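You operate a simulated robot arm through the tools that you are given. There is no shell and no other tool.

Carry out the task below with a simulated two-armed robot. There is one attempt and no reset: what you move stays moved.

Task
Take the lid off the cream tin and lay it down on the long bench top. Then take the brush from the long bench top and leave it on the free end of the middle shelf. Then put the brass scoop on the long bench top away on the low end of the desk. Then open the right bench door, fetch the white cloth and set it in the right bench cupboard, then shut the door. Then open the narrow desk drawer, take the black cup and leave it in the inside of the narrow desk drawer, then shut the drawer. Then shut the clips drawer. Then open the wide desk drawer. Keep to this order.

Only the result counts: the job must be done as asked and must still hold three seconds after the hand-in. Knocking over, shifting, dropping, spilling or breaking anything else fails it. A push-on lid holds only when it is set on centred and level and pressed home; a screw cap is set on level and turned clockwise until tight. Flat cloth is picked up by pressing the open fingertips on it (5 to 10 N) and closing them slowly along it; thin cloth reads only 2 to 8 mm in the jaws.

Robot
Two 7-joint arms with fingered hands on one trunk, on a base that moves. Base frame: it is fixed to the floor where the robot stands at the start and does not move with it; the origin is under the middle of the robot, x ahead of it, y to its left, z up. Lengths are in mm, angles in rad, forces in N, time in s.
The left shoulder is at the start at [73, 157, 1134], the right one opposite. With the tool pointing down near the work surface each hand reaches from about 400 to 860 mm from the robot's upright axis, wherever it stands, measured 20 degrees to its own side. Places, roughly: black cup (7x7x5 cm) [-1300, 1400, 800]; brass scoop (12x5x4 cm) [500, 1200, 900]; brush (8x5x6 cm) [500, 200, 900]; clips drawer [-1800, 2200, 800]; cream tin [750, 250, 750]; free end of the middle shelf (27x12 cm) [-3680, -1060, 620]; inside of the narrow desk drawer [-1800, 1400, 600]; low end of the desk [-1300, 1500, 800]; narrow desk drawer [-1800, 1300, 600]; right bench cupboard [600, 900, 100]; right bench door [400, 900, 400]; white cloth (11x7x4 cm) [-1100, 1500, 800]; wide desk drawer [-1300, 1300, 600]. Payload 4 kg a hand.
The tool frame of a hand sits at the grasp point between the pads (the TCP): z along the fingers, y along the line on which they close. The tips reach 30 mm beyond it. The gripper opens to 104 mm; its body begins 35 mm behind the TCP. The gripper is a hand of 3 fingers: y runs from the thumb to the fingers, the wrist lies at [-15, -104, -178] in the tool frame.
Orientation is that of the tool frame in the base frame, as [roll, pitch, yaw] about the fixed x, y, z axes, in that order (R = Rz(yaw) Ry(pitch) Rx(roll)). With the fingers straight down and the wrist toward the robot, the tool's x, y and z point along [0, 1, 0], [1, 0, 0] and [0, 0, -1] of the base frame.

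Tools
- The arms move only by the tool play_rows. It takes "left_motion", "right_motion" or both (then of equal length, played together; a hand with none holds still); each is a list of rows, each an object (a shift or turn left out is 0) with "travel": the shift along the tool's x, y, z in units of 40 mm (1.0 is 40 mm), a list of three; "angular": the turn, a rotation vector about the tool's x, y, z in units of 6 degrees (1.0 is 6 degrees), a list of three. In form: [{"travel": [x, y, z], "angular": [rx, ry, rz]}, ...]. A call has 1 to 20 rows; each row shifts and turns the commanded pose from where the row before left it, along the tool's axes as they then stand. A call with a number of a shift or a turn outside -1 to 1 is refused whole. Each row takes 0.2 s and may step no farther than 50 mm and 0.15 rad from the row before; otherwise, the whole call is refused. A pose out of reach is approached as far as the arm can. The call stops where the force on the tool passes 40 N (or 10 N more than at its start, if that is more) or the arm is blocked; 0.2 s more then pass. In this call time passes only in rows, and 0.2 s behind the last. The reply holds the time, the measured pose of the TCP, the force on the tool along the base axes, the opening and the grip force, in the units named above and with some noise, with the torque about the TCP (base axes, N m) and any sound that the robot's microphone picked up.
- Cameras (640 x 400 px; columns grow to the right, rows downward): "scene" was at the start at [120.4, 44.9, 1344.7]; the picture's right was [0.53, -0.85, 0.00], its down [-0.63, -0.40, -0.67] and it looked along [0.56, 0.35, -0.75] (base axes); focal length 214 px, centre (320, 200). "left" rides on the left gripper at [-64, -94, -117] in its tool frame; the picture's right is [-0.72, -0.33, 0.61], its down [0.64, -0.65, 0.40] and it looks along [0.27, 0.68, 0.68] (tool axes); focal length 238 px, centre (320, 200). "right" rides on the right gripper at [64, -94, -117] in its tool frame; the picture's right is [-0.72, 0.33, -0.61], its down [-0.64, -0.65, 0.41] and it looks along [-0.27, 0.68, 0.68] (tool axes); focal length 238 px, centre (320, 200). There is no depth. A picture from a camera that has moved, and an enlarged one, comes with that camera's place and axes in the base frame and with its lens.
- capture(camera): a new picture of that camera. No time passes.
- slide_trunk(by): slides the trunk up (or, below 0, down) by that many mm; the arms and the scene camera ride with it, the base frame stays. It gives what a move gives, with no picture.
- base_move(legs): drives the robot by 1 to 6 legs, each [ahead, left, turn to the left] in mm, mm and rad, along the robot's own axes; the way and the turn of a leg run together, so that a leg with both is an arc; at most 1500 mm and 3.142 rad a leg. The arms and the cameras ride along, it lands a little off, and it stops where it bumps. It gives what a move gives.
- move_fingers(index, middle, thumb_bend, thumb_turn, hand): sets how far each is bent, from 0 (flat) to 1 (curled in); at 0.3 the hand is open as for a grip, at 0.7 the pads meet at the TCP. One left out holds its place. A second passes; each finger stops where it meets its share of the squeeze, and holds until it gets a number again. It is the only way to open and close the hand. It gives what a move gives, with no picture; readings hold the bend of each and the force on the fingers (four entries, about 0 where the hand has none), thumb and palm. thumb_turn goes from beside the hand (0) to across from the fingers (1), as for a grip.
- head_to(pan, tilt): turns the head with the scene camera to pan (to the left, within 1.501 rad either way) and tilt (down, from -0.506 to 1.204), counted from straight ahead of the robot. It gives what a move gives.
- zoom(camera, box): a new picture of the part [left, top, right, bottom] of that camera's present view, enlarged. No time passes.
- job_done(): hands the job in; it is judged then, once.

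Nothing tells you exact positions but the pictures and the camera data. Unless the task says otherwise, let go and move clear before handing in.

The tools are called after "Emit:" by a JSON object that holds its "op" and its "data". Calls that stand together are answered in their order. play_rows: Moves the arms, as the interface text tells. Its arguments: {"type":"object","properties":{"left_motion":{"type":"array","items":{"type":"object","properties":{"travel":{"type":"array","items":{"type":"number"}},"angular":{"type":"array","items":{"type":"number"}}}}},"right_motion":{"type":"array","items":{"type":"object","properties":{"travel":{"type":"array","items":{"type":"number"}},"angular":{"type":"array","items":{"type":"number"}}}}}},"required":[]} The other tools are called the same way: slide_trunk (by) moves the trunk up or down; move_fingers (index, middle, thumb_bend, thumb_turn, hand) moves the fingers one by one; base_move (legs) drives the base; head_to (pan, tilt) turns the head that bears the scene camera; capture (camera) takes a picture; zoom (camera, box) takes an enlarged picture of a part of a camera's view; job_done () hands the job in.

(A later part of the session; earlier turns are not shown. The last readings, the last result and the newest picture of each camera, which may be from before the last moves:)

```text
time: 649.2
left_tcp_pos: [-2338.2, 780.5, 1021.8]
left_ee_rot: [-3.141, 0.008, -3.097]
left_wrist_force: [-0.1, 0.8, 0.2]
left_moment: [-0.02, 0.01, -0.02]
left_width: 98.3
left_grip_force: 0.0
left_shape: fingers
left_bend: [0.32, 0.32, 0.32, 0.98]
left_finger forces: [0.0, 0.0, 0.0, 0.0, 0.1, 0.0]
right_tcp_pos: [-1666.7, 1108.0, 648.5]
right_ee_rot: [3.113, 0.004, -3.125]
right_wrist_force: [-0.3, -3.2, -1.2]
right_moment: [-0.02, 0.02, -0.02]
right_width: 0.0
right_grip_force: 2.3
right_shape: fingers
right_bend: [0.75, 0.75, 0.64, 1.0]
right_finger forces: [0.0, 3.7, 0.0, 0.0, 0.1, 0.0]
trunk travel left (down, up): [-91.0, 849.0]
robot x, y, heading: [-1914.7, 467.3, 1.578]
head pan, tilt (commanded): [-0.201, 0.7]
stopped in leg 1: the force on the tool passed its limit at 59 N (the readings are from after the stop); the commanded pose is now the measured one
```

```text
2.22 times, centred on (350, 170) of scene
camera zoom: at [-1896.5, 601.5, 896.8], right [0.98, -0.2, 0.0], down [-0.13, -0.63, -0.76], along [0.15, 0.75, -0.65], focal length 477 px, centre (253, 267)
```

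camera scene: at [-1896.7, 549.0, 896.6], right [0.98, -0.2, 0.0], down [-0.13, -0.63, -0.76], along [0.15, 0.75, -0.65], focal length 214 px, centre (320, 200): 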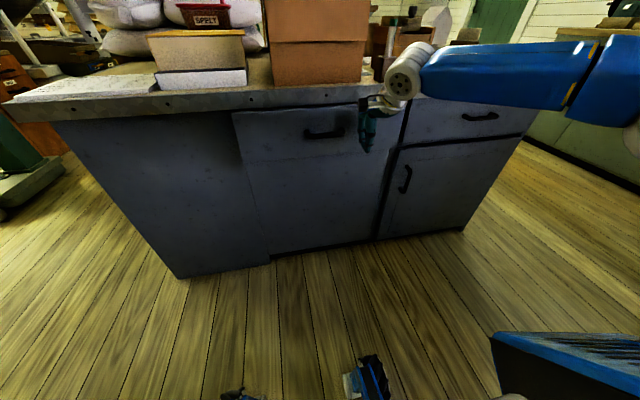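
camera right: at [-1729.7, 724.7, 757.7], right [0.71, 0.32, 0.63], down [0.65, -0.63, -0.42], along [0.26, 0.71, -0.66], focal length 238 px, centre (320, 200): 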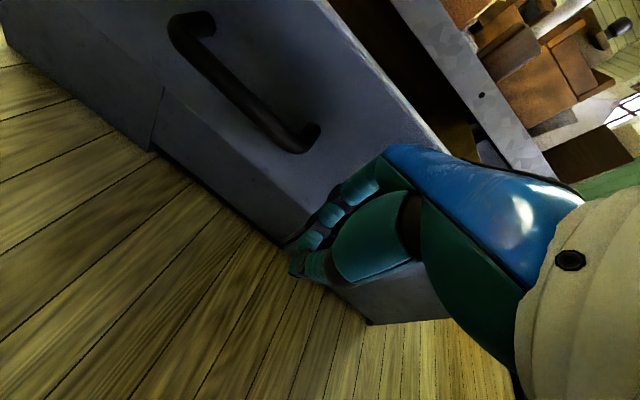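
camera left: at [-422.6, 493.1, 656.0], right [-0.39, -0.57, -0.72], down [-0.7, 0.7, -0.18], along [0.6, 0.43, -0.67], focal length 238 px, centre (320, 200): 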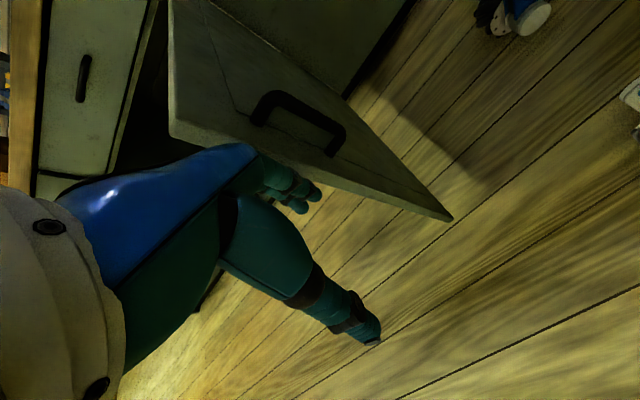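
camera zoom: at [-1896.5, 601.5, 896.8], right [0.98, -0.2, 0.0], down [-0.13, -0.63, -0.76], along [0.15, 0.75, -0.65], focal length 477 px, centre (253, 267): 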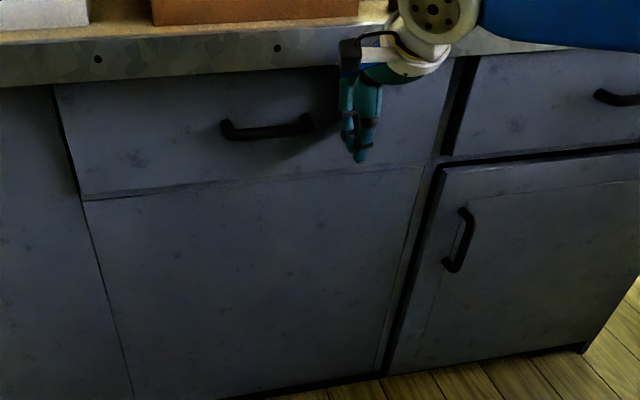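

The narrow drawer is firmly shut with the cup inside. Next the clips drawer, which is on the small cabinet behind the desk: I'll back off, raise the trunk, and drive round the desk's right end to look.

Emit:
{"op": "base_move", "data": {"legs": [[-180, 0, 0]]}}

Emit:
{"op": "slide_trunk", "data": {"by": 300}}

Emit:
{"op": "base_move", "data": {"legs": [[0, -1400, 0], [1400, 0, 0]]}}

Emit:
{"op": "head_to", "data": {"pan": 0.9, "tilt": 0.35}}

Emit:
{"op": "capture", "data": {"camera": "scene"}}

```text
time: 650.7
left_tcp_pos: [-2337.8, 601.7, 1021.5]
left_ee_rot: [3.14, 0.008, -3.098]
left_wrist_force: [0.0, 0.1, 0.8]
left_moment: [0.04, 0.0, -0.01]
left_width: 98.2
left_grip_force: 0.0
left_shape: fingers
left_bend: [0.32, 0.32, 0.32, 0.98]
left_finger forces: [0.0, 0.0, 0.1, 0.0, 0.0, 0.1]
right_tcp_pos: [-1666.7, 928.7, 650.1]
right_ee_rot: [3.113, 0.002, -3.128]
right_wrist_force: [-0.2, -0.6, 0.0]
right_moment: [0.01, -0.02, -0.01]
right_width: 0.2
right_grip_force: 0.1
right_shape: fingers
right_bend: [0.75, 0.75, 0.64, 1.0]
right_finger forces: [0.0, 0.1, 0.0, 0.0, 0.1, 0.1]
trunk travel left (down, up): [-91.0, 849.0]
robot x, y, heading: [-1915.7, 289.2, 1.572]
head pan, tilt (commanded): [-0.201, 0.7]
```

```text
time: 653.7
left_tcp_pos: [-2338.4, 601.5, 1322.5]
left_ee_rot: [3.139, 0.008, -3.098]
left_wrist_force: [-0.2, -0.9, 0.1]
left_moment: [0.0, 0.0, 0.02]
left_width: 98.2
left_grip_force: 0.1
left_shape: fingers
left_bend: [0.32, 0.32, 0.32, 0.98]
left_finger forces: [0.1, 0.0, 0.0, 0.0, 0.1, 0.0]
right_tcp_pos: [-1666.4, 928.5, 949.3]
right_ee_rot: [3.114, 0.003, -3.13]
right_wrist_force: [0.9, -0.4, 0.1]
right_moment: [-0.02, 0.02, 0.0]
right_width: 0.0
right_grip_force: 0.1
right_shape: fingers
right_bend: [0.75, 0.75, 0.64, 1.0]
right_finger forces: [0.0, 0.1, 0.0, 0.0, 0.1, 0.0]
trunk travel left (down, up): [-391.0, 549.0]
robot x, y, heading: [-1912.4, 288.0, 1.57]
head pan, tilt (commanded): [-0.201, 0.7]
```

```text
time: 667.5
left_tcp_pos: [-991.1, 2025.3, 1321.0]
left_ee_rot: [3.139, 0.008, -3.052]
left_wrist_force: [-0.3, 0.0, -0.7]
left_moment: [-0.01, 0.03, 0.03]
left_width: 98.5
left_grip_force: 0.0
left_shape: fingers
left_bend: [0.32, 0.32, 0.32, 0.98]
left_finger forces: [0.0, 0.1, 0.1, 0.0, 0.0, 0.0]
right_tcp_pos: [-335.9, 2385.2, 948.4]
right_ee_rot: [3.111, 0.004, -3.082]
right_wrist_force: [0.4, 0.5, 0.2]
right_moment: [-0.03, -0.01, -0.02]
right_width: 0.0
right_grip_force: 0.0
right_shape: fingers
right_bend: [0.75, 0.75, 0.64, 1.0]
right_finger forces: [0.0, 0.0, 0.0, 0.1, 0.1, 0.0]
trunk travel left (down, up): [-391.0, 549.0]
robot x, y, heading: [-551.9, 1733.7, 1.62]
head pan, tilt (commanded): [-0.201, 0.7]
```

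```text
time: 668.8
left_tcp_pos: [-991.3, 2023.8, 1322.5]
left_ee_rot: [3.138, 0.008, -3.051]
left_wrist_force: [1.2, 0.2, 0.2]
left_moment: [0.01, 0.01, -0.01]
left_width: 98.2
left_grip_force: 0.1
left_shape: fingers
left_bend: [0.32, 0.32, 0.32, 0.98]
left_finger forces: [0.0, 0.1, 0.0, 0.1, 0.0, 0.0]
right_tcp_pos: [-335.5, 2383.5, 949.5]
right_ee_rot: [3.111, 0.004, -3.081]
right_wrist_force: [0.6, 0.6, 0.4]
right_moment: [-0.01, -0.02, 0.0]
right_width: 0.2
right_grip_force: 0.0
right_shape: fingers
right_bend: [0.75, 0.75, 0.64, 1.0]
right_finger forces: [0.0, 0.1, 0.1, 0.0, 0.0, 0.1]
trunk travel left (down, up): [-391.0, 549.0]
robot x, y, heading: [-551.2, 1736.1, 1.616]
head pan, tilt (commanded): [0.901, 0.351]
```

```text
taken
camera scene: at [-629.6, 1838.9, 1228.3], right [0.58, 0.81, 0.0], down [0.28, -0.2, -0.94], along [-0.76, 0.55, -0.34], focal length 214 px, centre (320, 200)
```

scene: 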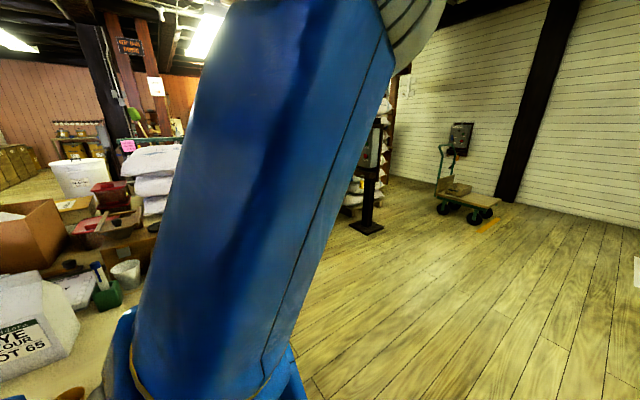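

My own left arm blocks the view to that side. I'll drive on a little and turn to face -x.

Emit:
{"op": "base_move", "data": {"legs": [[330, 0, 0], [0, 0, 1.525]]}}

Emit:
{"op": "head_to", "data": {"pan": -0.1, "tilt": 0.45}}

Emit:
{"op": "capture", "data": {"camera": "scene"}}

```text
time: 674.7
left_tcp_pos: [-883.6, 1645.2, 1322.0]
left_ee_rot: [3.137, 0.009, -1.534]
left_wrist_force: [0.1, -0.1, 0.1]
left_moment: [0.01, -0.04, 0.02]
left_width: 98.4
left_grip_force: 0.0
left_shape: fingers
left_bend: [0.32, 0.32, 0.32, 0.98]
left_finger forces: [0.1, 0.0, 0.0, 0.1, 0.0, 0.0]
right_tcp_pos: [-1207.1, 2319.6, 949.8]
right_ee_rot: [3.114, 0.003, -1.563]
right_wrist_force: [0.5, -0.5, 0.1]
right_moment: [-0.01, 0.01, -0.01]
right_width: 0.0
right_grip_force: 0.1
right_shape: fingers
right_bend: [0.75, 0.75, 0.64, 1.0]
right_finger forces: [0.0, 0.1, 0.1, 0.1, 0.0, 0.0]
trunk travel left (down, up): [-391.0, 549.0]
robot x, y, heading: [-566.6, 2067.1, 3.14]
head pan, tilt (commanded): [0.901, 0.351]
```

```text
time: 676.0
left_tcp_pos: [-882.8, 1646.4, 1322.0]
left_ee_rot: [3.138, 0.009, -1.535]
left_wrist_force: [0.4, -0.7, -0.3]
left_moment: [0.04, 0.04, 0.01]
left_width: 98.5
left_grip_force: 0.1
left_shape: fingers
left_bend: [0.32, 0.32, 0.32, 0.98]
left_finger forces: [0.0, 0.0, 0.0, 0.1, 0.0, 0.0]
right_tcp_pos: [-1206.9, 2320.3, 951.6]
right_ee_rot: [3.111, 0.004, -1.563]
right_wrist_force: [-0.1, 0.2, 0.7]
right_moment: [0.02, -0.05, -0.03]
right_width: 0.0
right_grip_force: 0.0
right_shape: fingers
right_bend: [0.75, 0.75, 0.65, 1.0]
right_finger forces: [0.0, 0.0, 0.1, 0.0, 0.0, 0.0]
trunk travel left (down, up): [-391.0, 549.0]
robot x, y, heading: [-568.6, 2069.3, 3.133]
head pan, tilt (commanded): [-0.099, 0.45]
```

```text
taken
camera scene: at [-711.7, 2077.9, 1219.0], right [0.1, 0.99, 0.0], down [0.43, -0.05, -0.9], along [-0.89, 0.09, -0.44], focal length 214 px, centre (320, 200)
```

scene: 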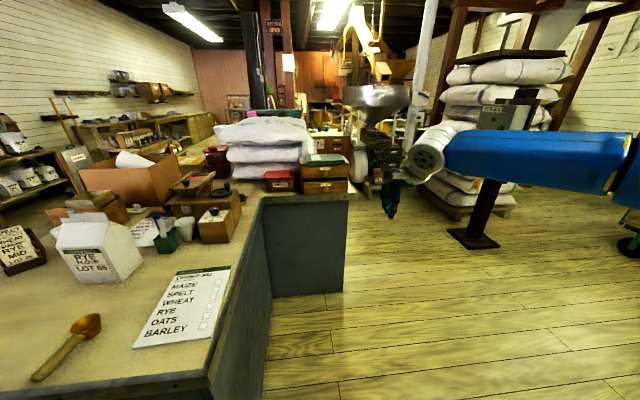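

Now I see the desk's return wing ahead with the small two-drawer cabinet on it. Zooming in.

Emit:
{"op": "zoom", "data": {"camera": "scene", "box": [260, 140, 380, 230]}}

Emit:
{"op": "capture", "data": {"camera": "right"}}

```text
4.44 times, centred on (320, 185) of scene
camera zoom: at [-711.7, 2077.9, 1219.0], right [0.1, 0.99, 0.0], down [0.43, -0.05, -0.9], along [-0.89, 0.09, -0.44], focal length 953 px, centre (320, 267)
```

zoom: 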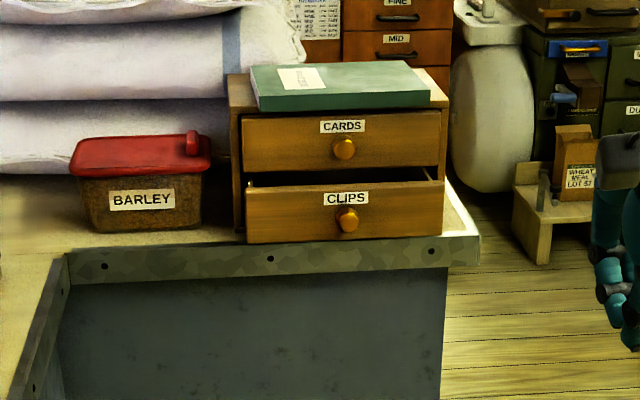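

```text
taken
camera right: at [-1109.8, 2256.4, 1063.5], right [-0.31, 0.71, 0.63], down [0.64, 0.65, -0.42], along [-0.71, 0.27, -0.66], focal length 238 px, centre (320, 200)
```

right: 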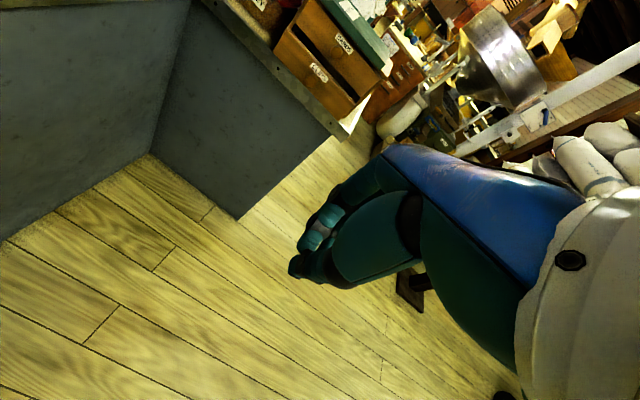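

The CLIPS drawer (lower one) stands out by some 40 mm, facing me; its front spans y 2095–2319 at z 757–812, with the knob near [-1690, 2208, 795]. I'll push it beside the knob with the right fist. First shifting the hand inward a bit and moving to y ≈ 2115 to clear the main desk's corner.

Emit:
{"op": "play_rows", "data": {"right_motion": [{"travel": [0.75, 0, 0]}, {"travel": [0.75, 0, 0]}, {"travel": [0.6, 0, 0]}]}}

Emit:
{"op": "base_move", "data": {"legs": [[0, -50, 0.008], [260, 0, 0]]}}

Emit:
{"op": "play_rows", "data": {"right_motion": [{}, {}, {}, {}]}}

Emit:
{"op": "capture", "data": {"camera": "scene"}}

Emit:
{"op": "capture", "data": {"camera": "right"}}

```text
time: 676.8
left_tcp_pos: [-882.1, 1644.9, 1322.8]
left_ee_rot: [3.137, 0.011, -1.535]
left_wrist_force: [-0.6, -1.0, 0.1]
left_moment: [0.02, 0.02, 0.0]
left_width: 98.3
left_grip_force: 0.1
left_shape: fingers
left_bend: [0.32, 0.32, 0.32, 0.98]
left_finger forces: [0.0, 0.0, 0.0, 0.0, 0.0, 0.0]
right_tcp_pos: [-1180.6, 2257.8, 950.9]
right_ee_rot: [3.108, 0.004, -1.565]
right_wrist_force: [-0.6, 0.1, -1.1]
right_moment: [0.02, -0.02, 0.01]
right_width: 0.0
right_grip_force: 0.0
right_shape: fingers
right_bend: [0.75, 0.75, 0.65, 1.0]
right_finger forces: [0.0, 0.0, 0.1, 0.0, 0.0, 0.0]
right hand out of reach, approached as far as the arm can: row 2, 3
trunk travel left (down, up): [-391.0, 549.0]
robot x, y, heading: [-568.5, 2067.3, 3.135]
head pan, tilt (commanded): [-0.099, 0.45]
```

```text
time: 679.2
left_tcp_pos: [-1141.9, 1697.3, 1319.2]
left_ee_rot: [3.135, 0.018, -1.532]
left_wrist_force: [0.3, -0.6, -0.7]
left_moment: [0.03, 0.02, 0.02]
left_width: 98.2
left_grip_force: 0.0
left_shape: fingers
left_bend: [0.32, 0.32, 0.32, 0.98]
left_finger forces: [0.1, 0.0, 0.1, 0.1, 0.0, 0.1]
right_tcp_pos: [-1440.0, 2311.0, 951.7]
right_ee_rot: [3.109, 0.01, -1.561]
right_wrist_force: [0.5, 0.1, -0.9]
right_moment: [0.05, 0.01, -0.07]
right_width: 0.0
right_grip_force: 0.0
right_shape: fingers
right_bend: [0.75, 0.75, 0.65, 1.0]
right_finger forces: [0.1, 0.1, 0.0, 0.0, 0.0, 0.1]
trunk travel left (down, up): [-391.0, 549.0]
robot x, y, heading: [-829.1, 2128.7, 3.142]
head pan, tilt (commanded): [-0.099, 0.45]
```

```text
time: 680.2
left_tcp_pos: [-1140.9, 1687.1, 1314.2]
left_ee_rot: [3.139, 0.028, -1.531]
left_wrist_force: [0.2, 0.0, 0.0]
left_moment: [-0.02, -0.01, -0.02]
left_width: 98.4
left_grip_force: 0.1
left_shape: fingers
left_bend: [0.32, 0.32, 0.32, 0.98]
left_finger forces: [0.0, 0.1, 0.1, 0.1, 0.1, 0.1]
right_tcp_pos: [-1438.9, 2304.4, 952.6]
right_ee_rot: [3.11, 0.018, -1.561]
right_wrist_force: [0.0, 0.6, -0.9]
right_moment: [0.04, 0.01, -0.01]
right_width: 0.0
right_grip_force: 0.0
right_shape: fingers
right_bend: [0.75, 0.75, 0.65, 1.0]
right_finger forces: [0.0, 0.0, 0.1, 0.0, 0.0, 0.0]
trunk travel left (down, up): [-391.0, 549.0]
robot x, y, heading: [-826.5, 2129.0, 3.137]
head pan, tilt (commanded): [-0.099, 0.45]
```

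```text
taken
camera scene: at [-970.3, 2142.5, 1218.9], right [0.11, 0.99, 0.0], down [0.43, -0.05, -0.9], along [-0.89, 0.09, -0.44], focal length 214 px, centre (320, 200)
```

scene: 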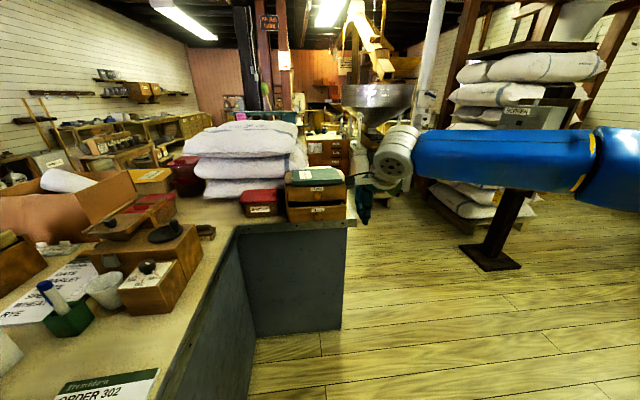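

```text
taken
camera right: at [-1341.2, 2239.8, 1064.7], right [-0.31, 0.7, 0.64], down [0.63, 0.66, -0.41], along [-0.71, 0.27, -0.65], focal length 238 px, centre (320, 200)
```

right: 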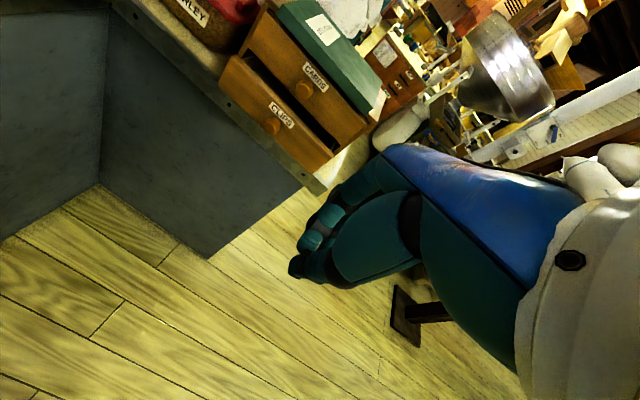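

Emit:
{"op": "zoom", "data": {"camera": "scene", "box": [230, 150, 380, 250]}}

Emit:
{"op": "zoom", "data": {"camera": "right", "box": [200, 20, 400, 200]}}

```text
4.00 times, centred on (305, 200) of scene
camera zoom: at [-970.3, 2142.5, 1218.9], right [0.11, 0.99, 0.0], down [0.43, -0.05, -0.9], along [-0.89, 0.09, -0.44], focal length 858 px, centre (380, 200)
```

zoom: 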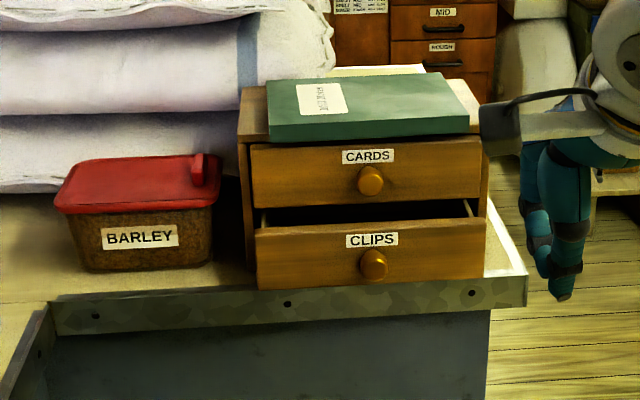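

```text
2.22 times, centred on (300, 110) of right
camera zoom: at [-1341.2, 2239.8, 1064.7], right [-0.31, 0.7, 0.64], down [0.63, 0.66, -0.41], along [-0.71, 0.27, -0.65], focal length 530 px, centre (364, 400)
```

zoom: 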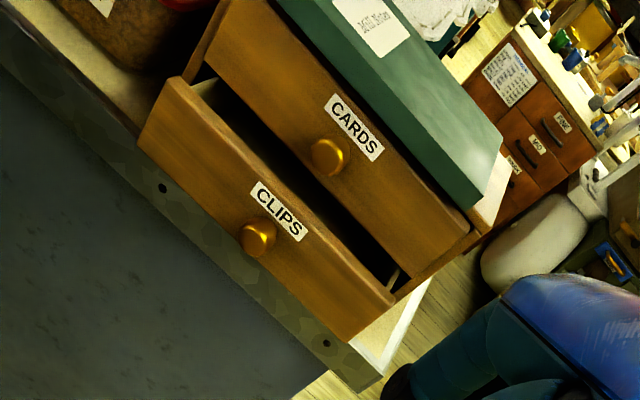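

The knob is at [-1698, 2209, 788]. I'll lower the fist to z ≈ 793 and drive forward toward the right part of the drawer front (y ≈ 2300), clear of both knobs.

Emit:
{"op": "slide_trunk", "data": {"by": -158}}

Emit:
{"op": "base_move", "data": {"legs": [[170, 0, 0]]}}

Emit:
{"op": "play_rows", "data": {"right_motion": [{}, {}, {}]}}

Emit:
{"op": "capture", "data": {"camera": "scene"}}

Emit:
{"op": "capture", "data": {"camera": "right"}}

```text
time: 682.0
left_tcp_pos: [-1127.1, 1692.1, 1162.5]
left_ee_rot: [3.129, 0.02, -1.532]
left_wrist_force: [0.6, -0.6, 0.8]
left_moment: [0.0, 0.01, -0.03]
left_width: 98.5
left_grip_force: 0.0
left_shape: fingers
left_bend: [0.32, 0.32, 0.32, 0.98]
left_finger forces: [0.1, 0.1, 0.0, 0.0, 0.1, 0.0]
right_tcp_pos: [-1430.2, 2312.5, 802.1]
right_ee_rot: [3.096, 0.01, -1.569]
right_wrist_force: [-0.3, 0.9, 0.4]
right_moment: [0.02, -0.02, 0.02]
right_width: 0.0
right_grip_force: 0.1
right_shape: fingers
right_bend: [0.75, 0.75, 0.65, 1.0]
right_finger forces: [0.0, 0.1, 0.0, 0.0, 0.0, 0.0]
trunk travel left (down, up): [-233.0, 707.0]
robot x, y, heading: [-826.1, 2127.1, 3.139]
head pan, tilt (commanded): [-0.099, 0.45]
```

```text
time: 682.7
left_tcp_pos: [-1129.4, 1682.2, 1156.7]
left_ee_rot: [3.13, 0.031, -1.529]
left_wrist_force: [-0.2, -0.1, -0.8]
left_moment: [-0.05, -0.02, 0.02]
left_width: 98.1
left_grip_force: 0.2
left_shape: fingers
left_bend: [0.32, 0.32, 0.32, 0.98]
left_finger forces: [0.0, 0.0, 0.0, 0.1, 0.1, 0.0]
right_tcp_pos: [-1432.8, 2315.1, 808.5]
right_ee_rot: [3.09, 0.012, -1.584]
right_wrist_force: [0.3, 0.1, -0.8]
right_moment: [0.0, 0.04, -0.03]
right_width: 0.0
right_grip_force: 0.1
right_shape: fingers
right_bend: [0.75, 0.75, 0.65, 1.0]
right_finger forces: [0.1, 0.0, 0.0, 0.1, 0.0, 0.1]
trunk travel left (down, up): [-233.0, 707.0]
robot x, y, heading: [-823.9, 2129.2, 3.14]
head pan, tilt (commanded): [-0.099, 0.45]
stopped in leg 1: the robot was blocked; the commanded pose is now the measured one
```

```text
time: 683.5
left_tcp_pos: [-1129.7, 1683.6, 1158.0]
left_ee_rot: [3.129, 0.029, -1.53]
left_wrist_force: [0.2, -0.1, -0.1]
left_moment: [0.01, 0.05, 0.0]
left_width: 98.3
left_grip_force: 0.0
left_shape: fingers
left_bend: [0.32, 0.32, 0.32, 0.98]
left_finger forces: [0.0, 0.1, 0.0, 0.1, 0.0, 0.0]
right_tcp_pos: [-1433.0, 2315.7, 809.3]
right_ee_rot: [3.09, 0.011, -1.585]
right_wrist_force: [-0.2, -0.1, -0.7]
right_moment: [0.01, -0.03, -0.02]
right_width: 0.1
right_grip_force: 0.0
right_shape: fingers
right_bend: [0.75, 0.75, 0.65, 1.0]
right_finger forces: [0.0, 0.0, 0.0, 0.0, 0.1, 0.1]
trunk travel left (down, up): [-233.0, 707.0]
robot x, y, heading: [-826.0, 2130.1, 3.139]
head pan, tilt (commanded): [-0.099, 0.45]
```

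```text
taken
camera scene: at [-957.1, 2151.5, 1063.2], right [0.1, 0.99, -0.01], down [0.42, -0.06, -0.91], along [-0.9, 0.09, -0.43], focal length 214 px, centre (320, 200)
```

scene: 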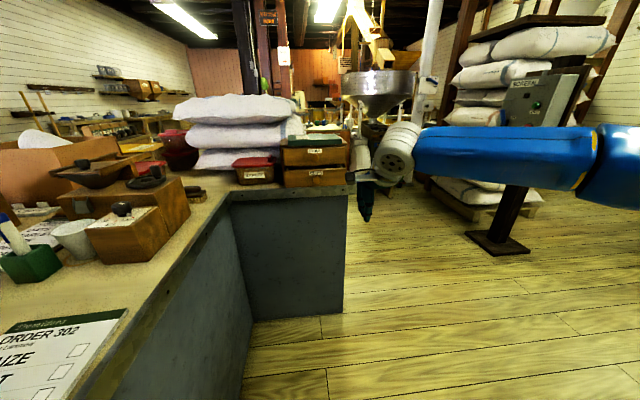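

```text
taken
camera right: at [-1334.5, 2248.8, 919.1], right [-0.28, 0.72, 0.64], down [0.64, 0.64, -0.43], along [-0.71, 0.29, -0.64], focal length 238 px, centre (320, 200)
```

right: 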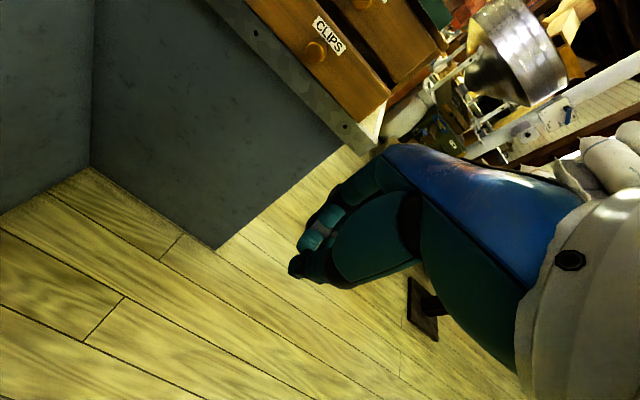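

Something blocked the base, and the upper body is slightly tilted, so a part of me (probably the left elbow) touched the desk when I lowered the trunk. I'll raise the trunk again right away and look.

Emit:
{"op": "slide_trunk", "data": {"by": 150}}

Emit:
{"op": "head_to", "data": {"pan": 0.8, "tilt": 0.8}}

Emit:
{"op": "capture", "data": {"camera": "scene"}}

Emit:
{"op": "capture", "data": {"camera": "left"}}

```text
time: 685.3
left_tcp_pos: [-1143.5, 1675.8, 1300.6]
left_ee_rot: [-3.139, 0.035, -1.531]
left_wrist_force: [0.4, 0.3, -0.7]
left_moment: [-0.01, 0.03, 0.02]
left_width: 98.1
left_grip_force: 0.0
left_shape: fingers
left_bend: [0.32, 0.32, 0.32, 0.98]
left_finger forces: [0.0, 0.0, 0.0, 0.1, 0.1, 0.0]
right_tcp_pos: [-1442.0, 2306.2, 949.4]
right_ee_rot: [3.104, 0.022, -1.577]
right_wrist_force: [-0.6, -0.1, -0.4]
right_moment: [0.06, 0.02, -0.01]
right_width: 0.0
right_grip_force: 0.1
right_shape: fingers
right_bend: [0.75, 0.75, 0.65, 1.0]
right_finger forces: [0.1, 0.0, 0.1, 0.0, 0.0, 0.1]
trunk travel left (down, up): [-383.0, 557.0]
robot x, y, heading: [-825.8, 2132.2, 3.139]
head pan, tilt (commanded): [-0.099, 0.45]
```

```text
time: 686.5
left_tcp_pos: [-1142.6, 1676.4, 1301.0]
left_ee_rot: [-3.141, 0.036, -1.53]
left_wrist_force: [0.6, 0.0, 0.8]
left_moment: [0.01, 0.01, 0.02]
left_width: 98.1
left_grip_force: 0.3
left_shape: fingers
left_bend: [0.32, 0.32, 0.32, 0.98]
left_finger forces: [0.1, 0.0, 0.0, 0.0, 0.1, 0.0]
right_tcp_pos: [-1441.1, 2305.4, 949.7]
right_ee_rot: [3.104, 0.02, -1.579]
right_wrist_force: [-1.0, 0.1, 0.0]
right_moment: [0.01, 0.03, 0.0]
right_width: 0.0
right_grip_force: 0.1
right_shape: fingers
right_bend: [0.75, 0.75, 0.65, 1.0]
right_finger forces: [0.0, 0.1, 0.0, 0.0, 0.1, 0.0]
trunk travel left (down, up): [-383.0, 557.0]
robot x, y, heading: [-829.1, 2129.0, 3.136]
head pan, tilt (commanded): [0.799, 0.799]
```

```text
taken
camera scene: at [-936.6, 2075.2, 1180.7], right [-0.71, 0.7, 0.0], down [0.5, 0.51, -0.7], along [-0.49, -0.5, -0.72], focal length 214 px, centre (320, 200)
```

scene: 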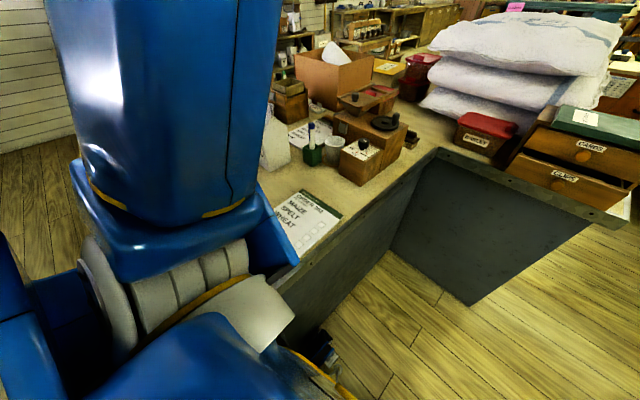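

```text
taken
camera left: at [-1053.0, 1738.3, 1419.9], right [0.3, 0.75, -0.59], down [0.68, -0.6, -0.43], along [-0.67, -0.27, -0.69], focal length 238 px, centre (320, 200)
```

left: 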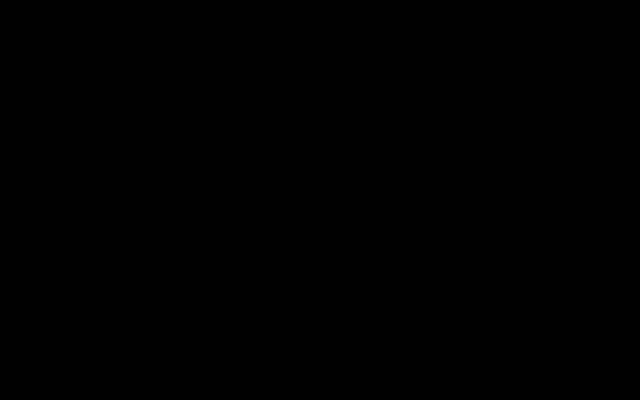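

I see it now: my left shoulder was over the desk's corner and my base is touching the desk's back edge, so I must keep more to the right. I'll sidestep away from the desk, and approach the cabinet at a slight angle instead.

Emit:
{"op": "base_move", "data": {"legs": [[40, -160, 0]]}}

Emit:
{"op": "play_rows", "data": {"right_motion": [{}, {}, {}, {}]}}

Emit:
{"op": "head_to", "data": {"pan": 0.5, "tilt": 0.6}}

Emit:
{"op": "capture", "data": {"camera": "scene"}}

```text
time: 687.9
left_tcp_pos: [-1182.2, 1833.1, 1299.4]
left_ee_rot: [-3.141, 0.038, -1.53]
left_wrist_force: [-1.0, 0.4, -0.3]
left_moment: [0.0, -0.01, 0.0]
left_width: 98.4
left_grip_force: 0.0
left_shape: fingers
left_bend: [0.32, 0.32, 0.32, 0.98]
left_finger forces: [0.0, 0.0, 0.0, 0.0, 0.0, 0.1]
right_tcp_pos: [-1480.9, 2463.5, 949.8]
right_ee_rot: [3.104, 0.026, -1.575]
right_wrist_force: [0.2, 0.2, -0.3]
right_moment: [0.02, -0.02, -0.02]
right_width: 0.0
right_grip_force: 0.0
right_shape: fingers
right_bend: [0.75, 0.75, 0.65, 1.0]
right_finger forces: [0.0, 0.1, 0.0, 0.0, 0.1, 0.0]
trunk travel left (down, up): [-383.0, 557.0]
robot x, y, heading: [-863.6, 2291.8, 3.138]
head pan, tilt (commanded): [0.799, 0.799]
```

```text
time: 688.9
left_tcp_pos: [-1181.7, 1837.8, 1300.0]
left_ee_rot: [3.141, 0.034, -1.527]
left_wrist_force: [-0.8, 0.0, 0.4]
left_moment: [0.0, -0.01, 0.01]
left_width: 98.4
left_grip_force: 0.0
left_shape: fingers
left_bend: [0.32, 0.32, 0.32, 0.98]
left_finger forces: [0.0, 0.0, 0.0, 0.0, 0.0, 0.0]
right_tcp_pos: [-1480.4, 2467.1, 951.0]
right_ee_rot: [3.103, 0.022, -1.576]
right_wrist_force: [-0.4, 0.5, 0.3]
right_moment: [-0.01, -0.01, 0.03]
right_width: 0.0
right_grip_force: 0.0
right_shape: fingers
right_bend: [0.75, 0.75, 0.65, 1.0]
right_finger forces: [0.0, 0.0, 0.0, 0.1, 0.0, 0.0]
trunk travel left (down, up): [-383.0, 557.0]
robot x, y, heading: [-869.0, 2291.2, 3.138]
head pan, tilt (commanded): [0.799, 0.799]
```

```text
time: 689.7
left_tcp_pos: [-1181.0, 1836.7, 1300.7]
left_ee_rot: [-3.141, 0.036, -1.529]
left_wrist_force: [-0.6, 0.3, 0.3]
left_moment: [-0.05, 0.03, -0.03]
left_width: 98.3
left_grip_force: 0.0
left_shape: fingers
left_bend: [0.32, 0.32, 0.32, 0.98]
left_finger forces: [0.0, 0.1, 0.0, 0.1, 0.0, 0.0]
right_tcp_pos: [-1480.8, 2465.7, 951.1]
right_ee_rot: [3.104, 0.022, -1.574]
right_wrist_force: [0.9, -0.1, -0.2]
right_moment: [0.01, 0.03, 0.03]
right_width: 0.0
right_grip_force: 0.1
right_shape: fingers
right_bend: [0.75, 0.75, 0.65, 1.0]
right_finger forces: [0.0, 0.0, 0.0, 0.1, 0.0, 0.0]
trunk travel left (down, up): [-383.0, 557.0]
robot x, y, heading: [-867.0, 2293.9, 3.135]
head pan, tilt (commanded): [0.499, 0.6]
```

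```text
taken
camera scene: at [-997.3, 2250.4, 1197.4], right [-0.48, 0.88, 0.0], down [0.5, 0.27, -0.82], along [-0.72, -0.39, -0.57], focal length 214 px, centre (320, 200)
```

scene: 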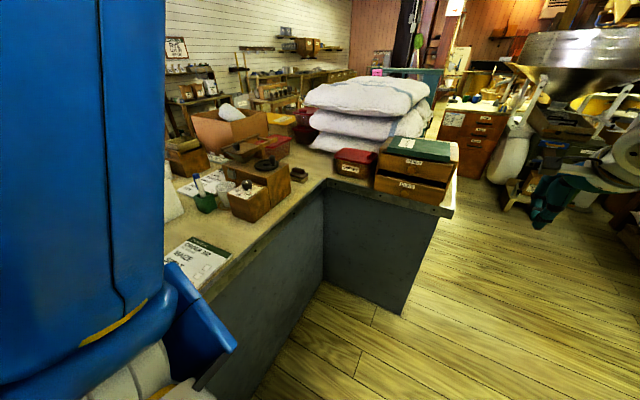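

Well clear now; the desk's items look undisturbed. Turning left by 0.25 rad, lowering the trunk, and approaching the drawer front.

Emit:
{"op": "base_move", "data": {"legs": [[0, 0, 0.25]]}}

Emit:
{"op": "slide_trunk", "data": {"by": -155}}

Emit:
{"op": "head_to", "data": {"pan": -0.1, "tilt": 0.5}}

Emit:
{"op": "base_move", "data": {"legs": [[110, 0, 0]]}}

Emit:
{"op": "play_rows", "data": {"right_motion": [{}, {}, {}]}}

Emit:
{"op": "capture", "data": {"camera": "scene"}}

Emit:
{"op": "capture", "data": {"camera": "right"}}

```text
time: 691.0
left_tcp_pos: [-1057.3, 1773.5, 1302.0]
left_ee_rot: [-3.141, 0.035, -1.277]
left_wrist_force: [-0.9, -0.3, -0.9]
left_moment: [-0.04, 0.01, -0.01]
left_width: 98.4
left_grip_force: 0.0
left_shape: fingers
left_bend: [0.32, 0.32, 0.32, 0.98]
left_finger forces: [0.1, 0.1, 0.0, 0.1, 0.0, 0.0]
right_tcp_pos: [-1505.3, 2306.9, 948.6]
right_ee_rot: [3.105, 0.021, -1.321]
right_wrist_force: [0.5, 0.3, -0.2]
right_moment: [0.0, 0.0, 0.01]
right_width: 0.1
right_grip_force: 0.0
right_shape: fingers
right_bend: [0.75, 0.75, 0.65, 1.0]
right_finger forces: [0.0, 0.0, 0.0, 0.1, 0.0, 0.0]
trunk travel left (down, up): [-383.0, 557.0]
robot x, y, heading: [-870.4, 2292.7, -2.891]
head pan, tilt (commanded): [0.499, 0.6]
```

```text
time: 692.8
left_tcp_pos: [-1054.1, 1773.4, 1146.2]
left_ee_rot: [3.14, 0.037, -1.277]
left_wrist_force: [0.1, -1.1, 0.0]
left_moment: [0.02, 0.0, 0.01]
left_width: 98.5
left_grip_force: 0.2
left_shape: fingers
left_bend: [0.32, 0.32, 0.32, 0.98]
left_finger forces: [0.1, 0.1, 0.1, 0.0, 0.0, 0.0]
right_tcp_pos: [-1503.8, 2306.1, 795.2]
right_ee_rot: [3.103, 0.022, -1.32]
right_wrist_force: [-0.5, -0.3, -0.1]
right_moment: [-0.02, 0.02, 0.0]
right_width: 0.0
right_grip_force: 0.2
right_shape: fingers
right_bend: [0.75, 0.75, 0.65, 1.0]
right_finger forces: [0.0, 0.0, 0.0, 0.0, 0.0, 0.0]
trunk travel left (down, up): [-228.0, 712.0]
robot x, y, heading: [-870.6, 2292.3, -2.895]
head pan, tilt (commanded): [0.499, 0.6]
```

```text
time: 693.8
left_tcp_pos: [-1054.8, 1773.4, 1146.2]
left_ee_rot: [3.141, 0.037, -1.275]
left_wrist_force: [-0.7, 0.0, 1.6]
left_moment: [-0.01, -0.02, 0.01]
left_width: 98.2
left_grip_force: 0.1
left_shape: fingers
left_bend: [0.32, 0.32, 0.32, 0.98]
left_finger forces: [0.0, 0.0, 0.0, 0.1, 0.1, 0.0]
right_tcp_pos: [-1503.6, 2307.0, 795.3]
right_ee_rot: [3.102, 0.022, -1.321]
right_wrist_force: [0.6, 0.5, -0.7]
right_moment: [-0.02, 0.04, -0.03]
right_width: 0.0
right_grip_force: 0.1
right_shape: fingers
right_bend: [0.75, 0.75, 0.65, 1.0]
right_finger forces: [0.0, 0.0, 0.2, 0.0, 0.1, 0.0]
trunk travel left (down, up): [-228.0, 712.0]
robot x, y, heading: [-866.0, 2296.6, -2.894]
head pan, tilt (commanded): [-0.099, 0.499]
```

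```text
time: 695.0
left_tcp_pos: [-1162.1, 1744.8, 1145.9]
left_ee_rot: [3.141, 0.037, -1.275]
left_wrist_force: [-0.4, -0.2, -0.4]
left_moment: [0.0, 0.01, -0.03]
left_width: 98.4
left_grip_force: 0.1
left_shape: fingers
left_bend: [0.32, 0.32, 0.32, 0.98]
left_finger forces: [0.0, 0.0, 0.0, 0.1, 0.0, 0.0]
right_tcp_pos: [-1610.7, 2278.8, 795.3]
right_ee_rot: [3.104, 0.022, -1.319]
right_wrist_force: [0.0, 0.1, -0.3]
right_moment: [-0.02, -0.05, -0.01]
right_width: 0.1
right_grip_force: 0.1
right_shape: fingers
right_bend: [0.75, 0.75, 0.65, 1.0]
right_finger forces: [0.0, 0.0, 0.1, 0.0, 0.0, 0.0]
trunk travel left (down, up): [-228.0, 712.0]
robot x, y, heading: [-975.0, 2265.8, -2.89]
head pan, tilt (commanded): [-0.099, 0.499]
```

```text
time: 695.8
left_tcp_pos: [-1158.6, 1747.4, 1146.5]
left_ee_rot: [3.139, 0.037, -1.275]
left_wrist_force: [-0.9, -0.6, 0.5]
left_moment: [0.02, -0.03, 0.04]
left_width: 98.2
left_grip_force: 0.2
left_shape: fingers
left_bend: [0.32, 0.32, 0.32, 0.98]
left_finger forces: [0.0, 0.0, 0.0, 0.0, 0.0, 0.0]
right_tcp_pos: [-1608.4, 2279.7, 796.2]
right_ee_rot: [3.101, 0.023, -1.32]
right_wrist_force: [-0.1, -0.4, -0.4]
right_moment: [0.04, -0.01, 0.02]
right_width: 0.1
right_grip_force: 0.1
right_shape: fingers
right_bend: [0.75, 0.75, 0.65, 1.0]
right_finger forces: [0.0, 0.0, 0.1, 0.0, 0.0, 0.0]
trunk travel left (down, up): [-228.0, 712.0]
robot x, y, heading: [-974.8, 2259.6, -2.892]
head pan, tilt (commanded): [-0.099, 0.499]
```

```text
taken
camera scene: at [-1112.8, 2238.9, 1051.5], right [-0.15, 0.99, 0.0], down [0.47, 0.07, -0.88], along [-0.87, -0.13, -0.48], focal length 214 px, centre (320, 200)
```

scene: 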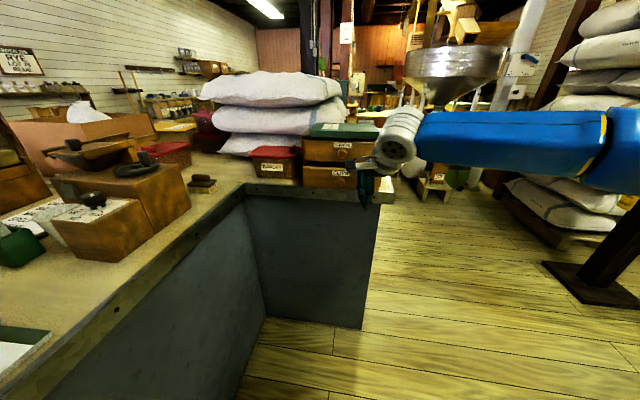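

```text
taken
camera right: at [-1497.1, 2240.3, 907.5], right [-0.47, 0.61, 0.64], down [0.46, 0.79, -0.42], along [-0.76, 0.1, -0.64], focal length 238 px, centre (320, 200)
```

right: 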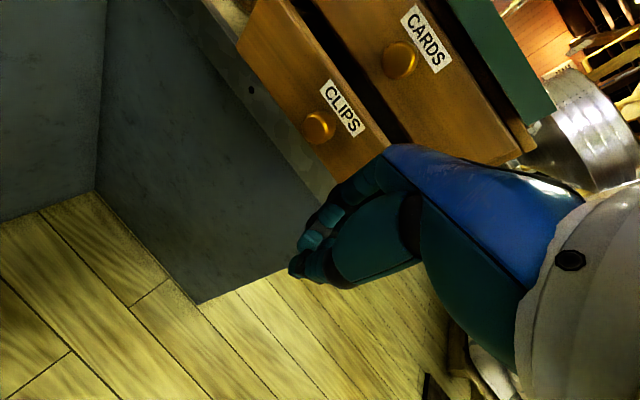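

The fist is about 75 mm from the CLIPS drawer, right of its knob. Moving forward in small steps.

Emit:
{"op": "base_move", "data": {"legs": [[50, 0, 0]]}}

Emit:
{"op": "zoom", "data": {"camera": "scene", "box": [240, 90, 460, 240]}}

Emit:
{"op": "capture", "data": {"camera": "right"}}

```text
time: 696.7
left_tcp_pos: [-1210.2, 1735.0, 1146.3]
left_ee_rot: [-3.141, 0.037, -1.275]
left_wrist_force: [-0.4, 0.4, -0.3]
left_moment: [0.0, -0.02, -0.04]
left_width: 98.0
left_grip_force: 0.1
left_shape: fingers
left_bend: [0.32, 0.32, 0.32, 0.98]
left_finger forces: [0.0, 0.0, 0.1, 0.0, 0.1, 0.1]
right_tcp_pos: [-1657.8, 2268.2, 795.0]
right_ee_rot: [3.103, 0.022, -1.322]
right_wrist_force: [0.2, 0.3, -0.7]
right_moment: [-0.01, -0.02, 0.0]
right_width: 0.0
right_grip_force: 0.0
right_shape: fingers
right_bend: [0.75, 0.75, 0.65, 1.0]
right_finger forces: [0.0, 0.1, 0.0, 0.0, 0.0, 0.1]
trunk travel left (down, up): [-228.0, 712.0]
robot x, y, heading: [-1020.9, 2249.9, -2.893]
head pan, tilt (commanded): [-0.099, 0.499]
```

```text
2.67 times, centred on (350, 165) of scene
camera zoom: at [-1161.9, 2226.4, 1051.4], right [-0.15, 0.99, 0.0], down [0.48, 0.07, -0.88], along [-0.87, -0.13, -0.48], focal length 572 px, centre (240, 293)
```

zoom: 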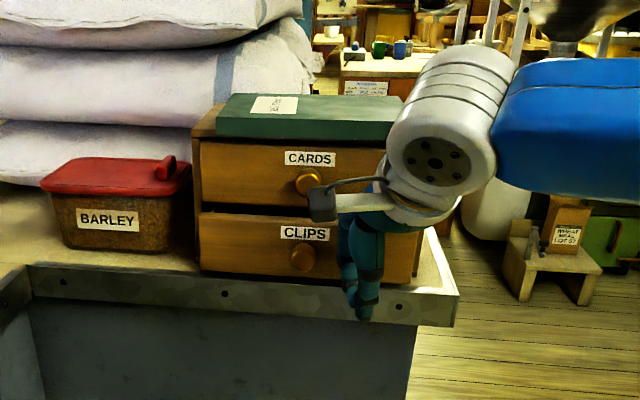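

```text
taken
camera right: at [-1546.4, 2228.1, 906.5], right [-0.47, 0.61, 0.64], down [0.46, 0.79, -0.41], along [-0.76, 0.1, -0.65], focal length 238 px, centre (320, 200)
```

right: 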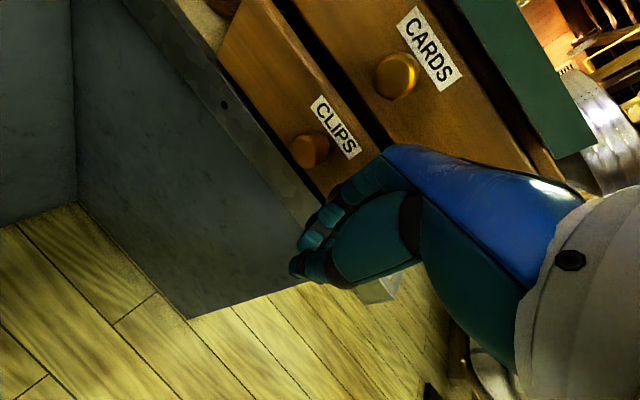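

The drawer is already going in. A bit more until it seats.

Emit:
{"op": "base_move", "data": {"legs": [[20, 0, 0]]}}

Emit:
{"op": "zoom", "data": {"camera": "scene", "box": [240, 90, 460, 240]}}

Emit:
{"op": "zoom", "data": {"camera": "right", "box": [200, 0, 480, 240]}}

```text
time: 697.5
left_tcp_pos: [-1225.6, 1729.7, 1147.4]
left_ee_rot: [3.138, 0.039, -1.275]
left_wrist_force: [-0.4, 0.7, 1.0]
left_moment: [0.0, -0.03, 0.03]
left_width: 98.3
left_grip_force: 0.0
left_shape: fingers
left_bend: [0.32, 0.32, 0.32, 0.98]
left_finger forces: [0.1, 0.0, 0.0, 0.0, 0.0, 0.0]
right_tcp_pos: [-1674.3, 2263.3, 797.0]
right_ee_rot: [3.1, 0.024, -1.323]
right_wrist_force: [-0.4, 0.6, 0.5]
right_moment: [0.0, -0.01, -0.02]
right_width: 0.2
right_grip_force: 0.0
right_shape: fingers
right_bend: [0.75, 0.75, 0.65, 1.0]
right_finger forces: [0.0, 0.0, 0.0, 0.1, 0.0, 0.1]
trunk travel left (down, up): [-228.0, 712.0]
robot x, y, heading: [-1039.8, 2246.8, -2.898]
head pan, tilt (commanded): [-0.099, 0.499]
```

```text
2.67 times, centred on (350, 165) of scene
camera zoom: at [-1179.1, 2222.0, 1051.7], right [-0.15, 0.99, 0.0], down [0.47, 0.07, -0.88], along [-0.87, -0.13, -0.48], focal length 572 px, centre (240, 293)
```

zoom: 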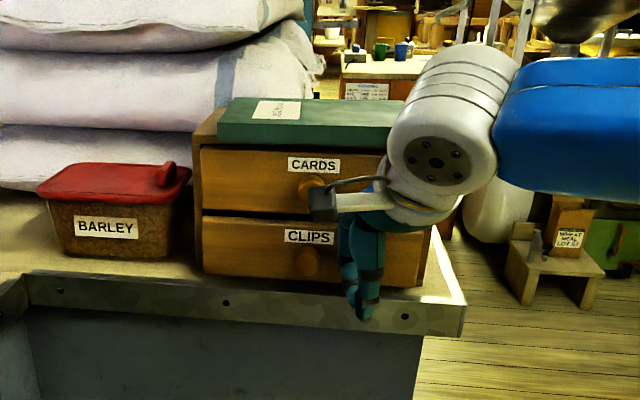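

```text
1.67 times, centred on (340, 120) of right
camera zoom: at [-1563.2, 2223.9, 908.1], right [-0.47, 0.61, 0.64], down [0.46, 0.79, -0.42], along [-0.76, 0.1, -0.64], focal length 397 px, centre (287, 333)
```

zoom: 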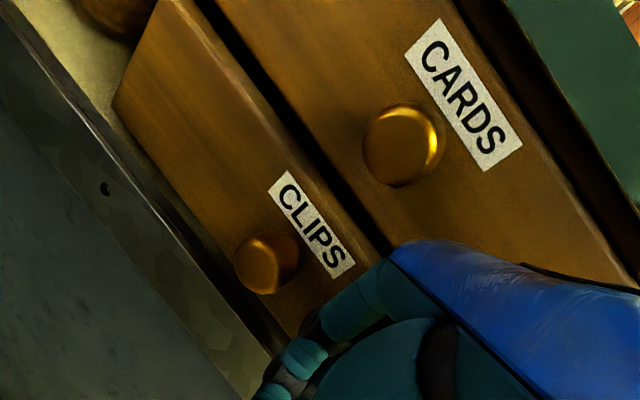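

Emit:
{"op": "base_move", "data": {"legs": [[20, 0, 0]]}}

Emit:
{"op": "zoom", "data": {"camera": "scene", "box": [240, 90, 460, 240]}}

Emit:
{"op": "zoom", "data": {"camera": "right", "box": [200, 0, 480, 240]}}

```text
time: 698.3
left_tcp_pos: [-1243.2, 1723.1, 1147.9]
left_ee_rot: [3.137, 0.038, -1.276]
left_wrist_force: [-0.1, 0.3, 0.6]
left_moment: [-0.04, 0.03, 0.0]
left_width: 98.0
left_grip_force: 0.0
left_shape: fingers
left_bend: [0.32, 0.32, 0.32, 0.98]
left_finger forces: [0.1, 0.0, 0.0, 0.0, 0.0, 0.0]
right_tcp_pos: [-1692.8, 2257.8, 798.4]
right_ee_rot: [3.1, 0.023, -1.32]
right_wrist_force: [11.1, 0.6, 0.1]
right_moment: [-0.01, 0.16, -0.04]
right_width: 0.0
right_grip_force: 5.4
right_shape: fingers
right_bend: [0.75, 0.75, 0.64, 1.0]
right_finger forces: [0.1, 10.9, 0.0, 0.0, 0.1, 0.0]
trunk travel left (down, up): [-228.0, 712.0]
robot x, y, heading: [-1062.9, 2244.3, -2.894]
head pan, tilt (commanded): [-0.099, 0.499]
```

```text
2.67 times, centred on (350, 165) of scene
camera zoom: at [-1197.4, 2216.7, 1051.8], right [-0.15, 0.99, 0.0], down [0.47, 0.07, -0.88], along [-0.87, -0.13, -0.48], focal length 572 px, centre (240, 293)
```

zoom: 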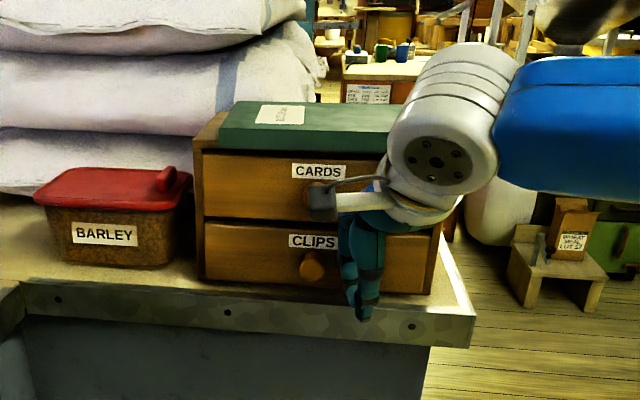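

```text
1.67 times, centred on (340, 120) of right
camera zoom: at [-1580.9, 2218.6, 909.2], right [-0.46, 0.61, 0.64], down [0.45, 0.79, -0.42], along [-0.76, 0.1, -0.64], focal length 397 px, centre (287, 333)
```

zoom: 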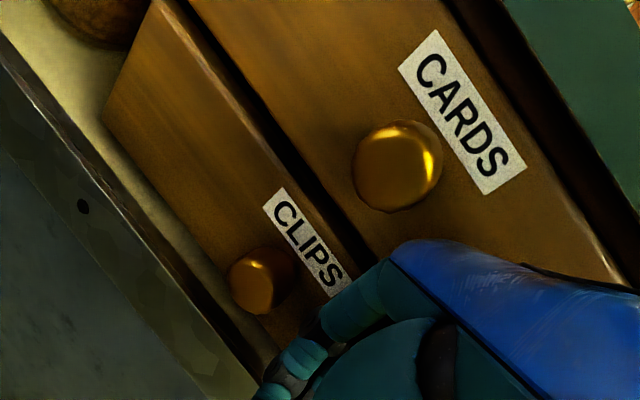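

Now there is 11 N of resistance. A few more millimetres to see whether it is seated.

Emit:
{"op": "base_move", "data": {"legs": [[15, 0, 0]]}}

Emit:
{"op": "zoom", "data": {"camera": "scene", "box": [240, 90, 460, 240]}}

Emit:
{"op": "zoom", "data": {"camera": "right", "box": [200, 0, 480, 240]}}

```text
time: 699.1
left_tcp_pos: [-1250.1, 1723.5, 1147.1]
left_ee_rot: [3.133, 0.038, -1.277]
left_wrist_force: [-1.2, -0.7, -0.3]
left_moment: [-0.04, 0.0, 0.0]
left_width: 98.3
left_grip_force: 0.0
left_shape: fingers
left_bend: [0.32, 0.32, 0.32, 0.98]
left_finger forces: [0.1, 0.0, 0.0, 0.0, 0.1, 0.1]
right_tcp_pos: [-1691.6, 2255.9, 797.1]
right_ee_rot: [3.114, 0.024, -1.315]
right_wrist_force: [16.7, 2.6, 2.6]
right_moment: [-0.05, 0.6, -0.15]
right_width: 0.2
right_grip_force: 8.5
right_shape: fingers
right_bend: [0.75, 0.75, 0.64, 1.0]
right_finger forces: [0.0, 17.1, 0.0, 0.0, 0.0, 0.1]
trunk travel left (down, up): [-228.0, 712.0]
robot x, y, heading: [-1066.0, 2243.1, -2.89]
head pan, tilt (commanded): [-0.099, 0.499]
stopped in leg 1: the force on the tool passed its limit at 58 N (the readings are from after the stop); the commanded pose is now the measured one
```

```text
2.67 times, centred on (350, 165) of scene
camera zoom: at [-1203.2, 2215.9, 1052.1], right [-0.15, 0.99, 0.0], down [0.47, 0.07, -0.88], along [-0.87, -0.13, -0.48], focal length 572 px, centre (240, 293)
```

zoom: 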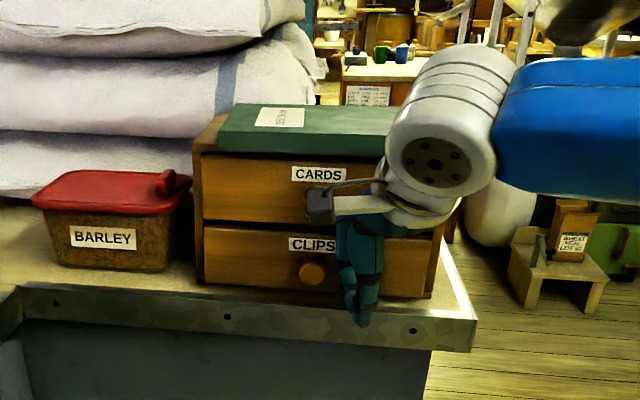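

```text
1.67 times, centred on (340, 120) of right
camera zoom: at [-1582.0, 2216.6, 909.3], right [-0.48, 0.6, 0.64], down [0.46, 0.79, -0.41], along [-0.75, 0.1, -0.65], focal length 397 px, centre (287, 333)
```

zoom: 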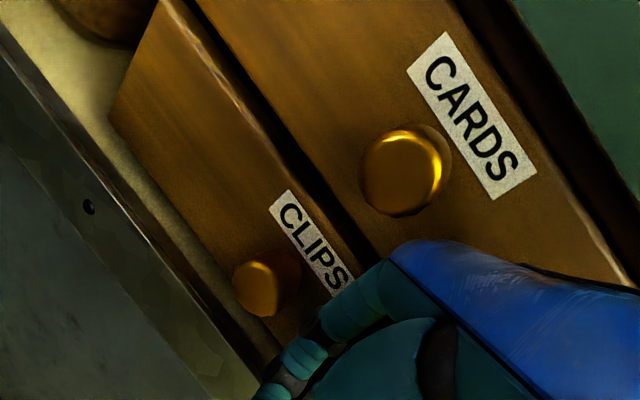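

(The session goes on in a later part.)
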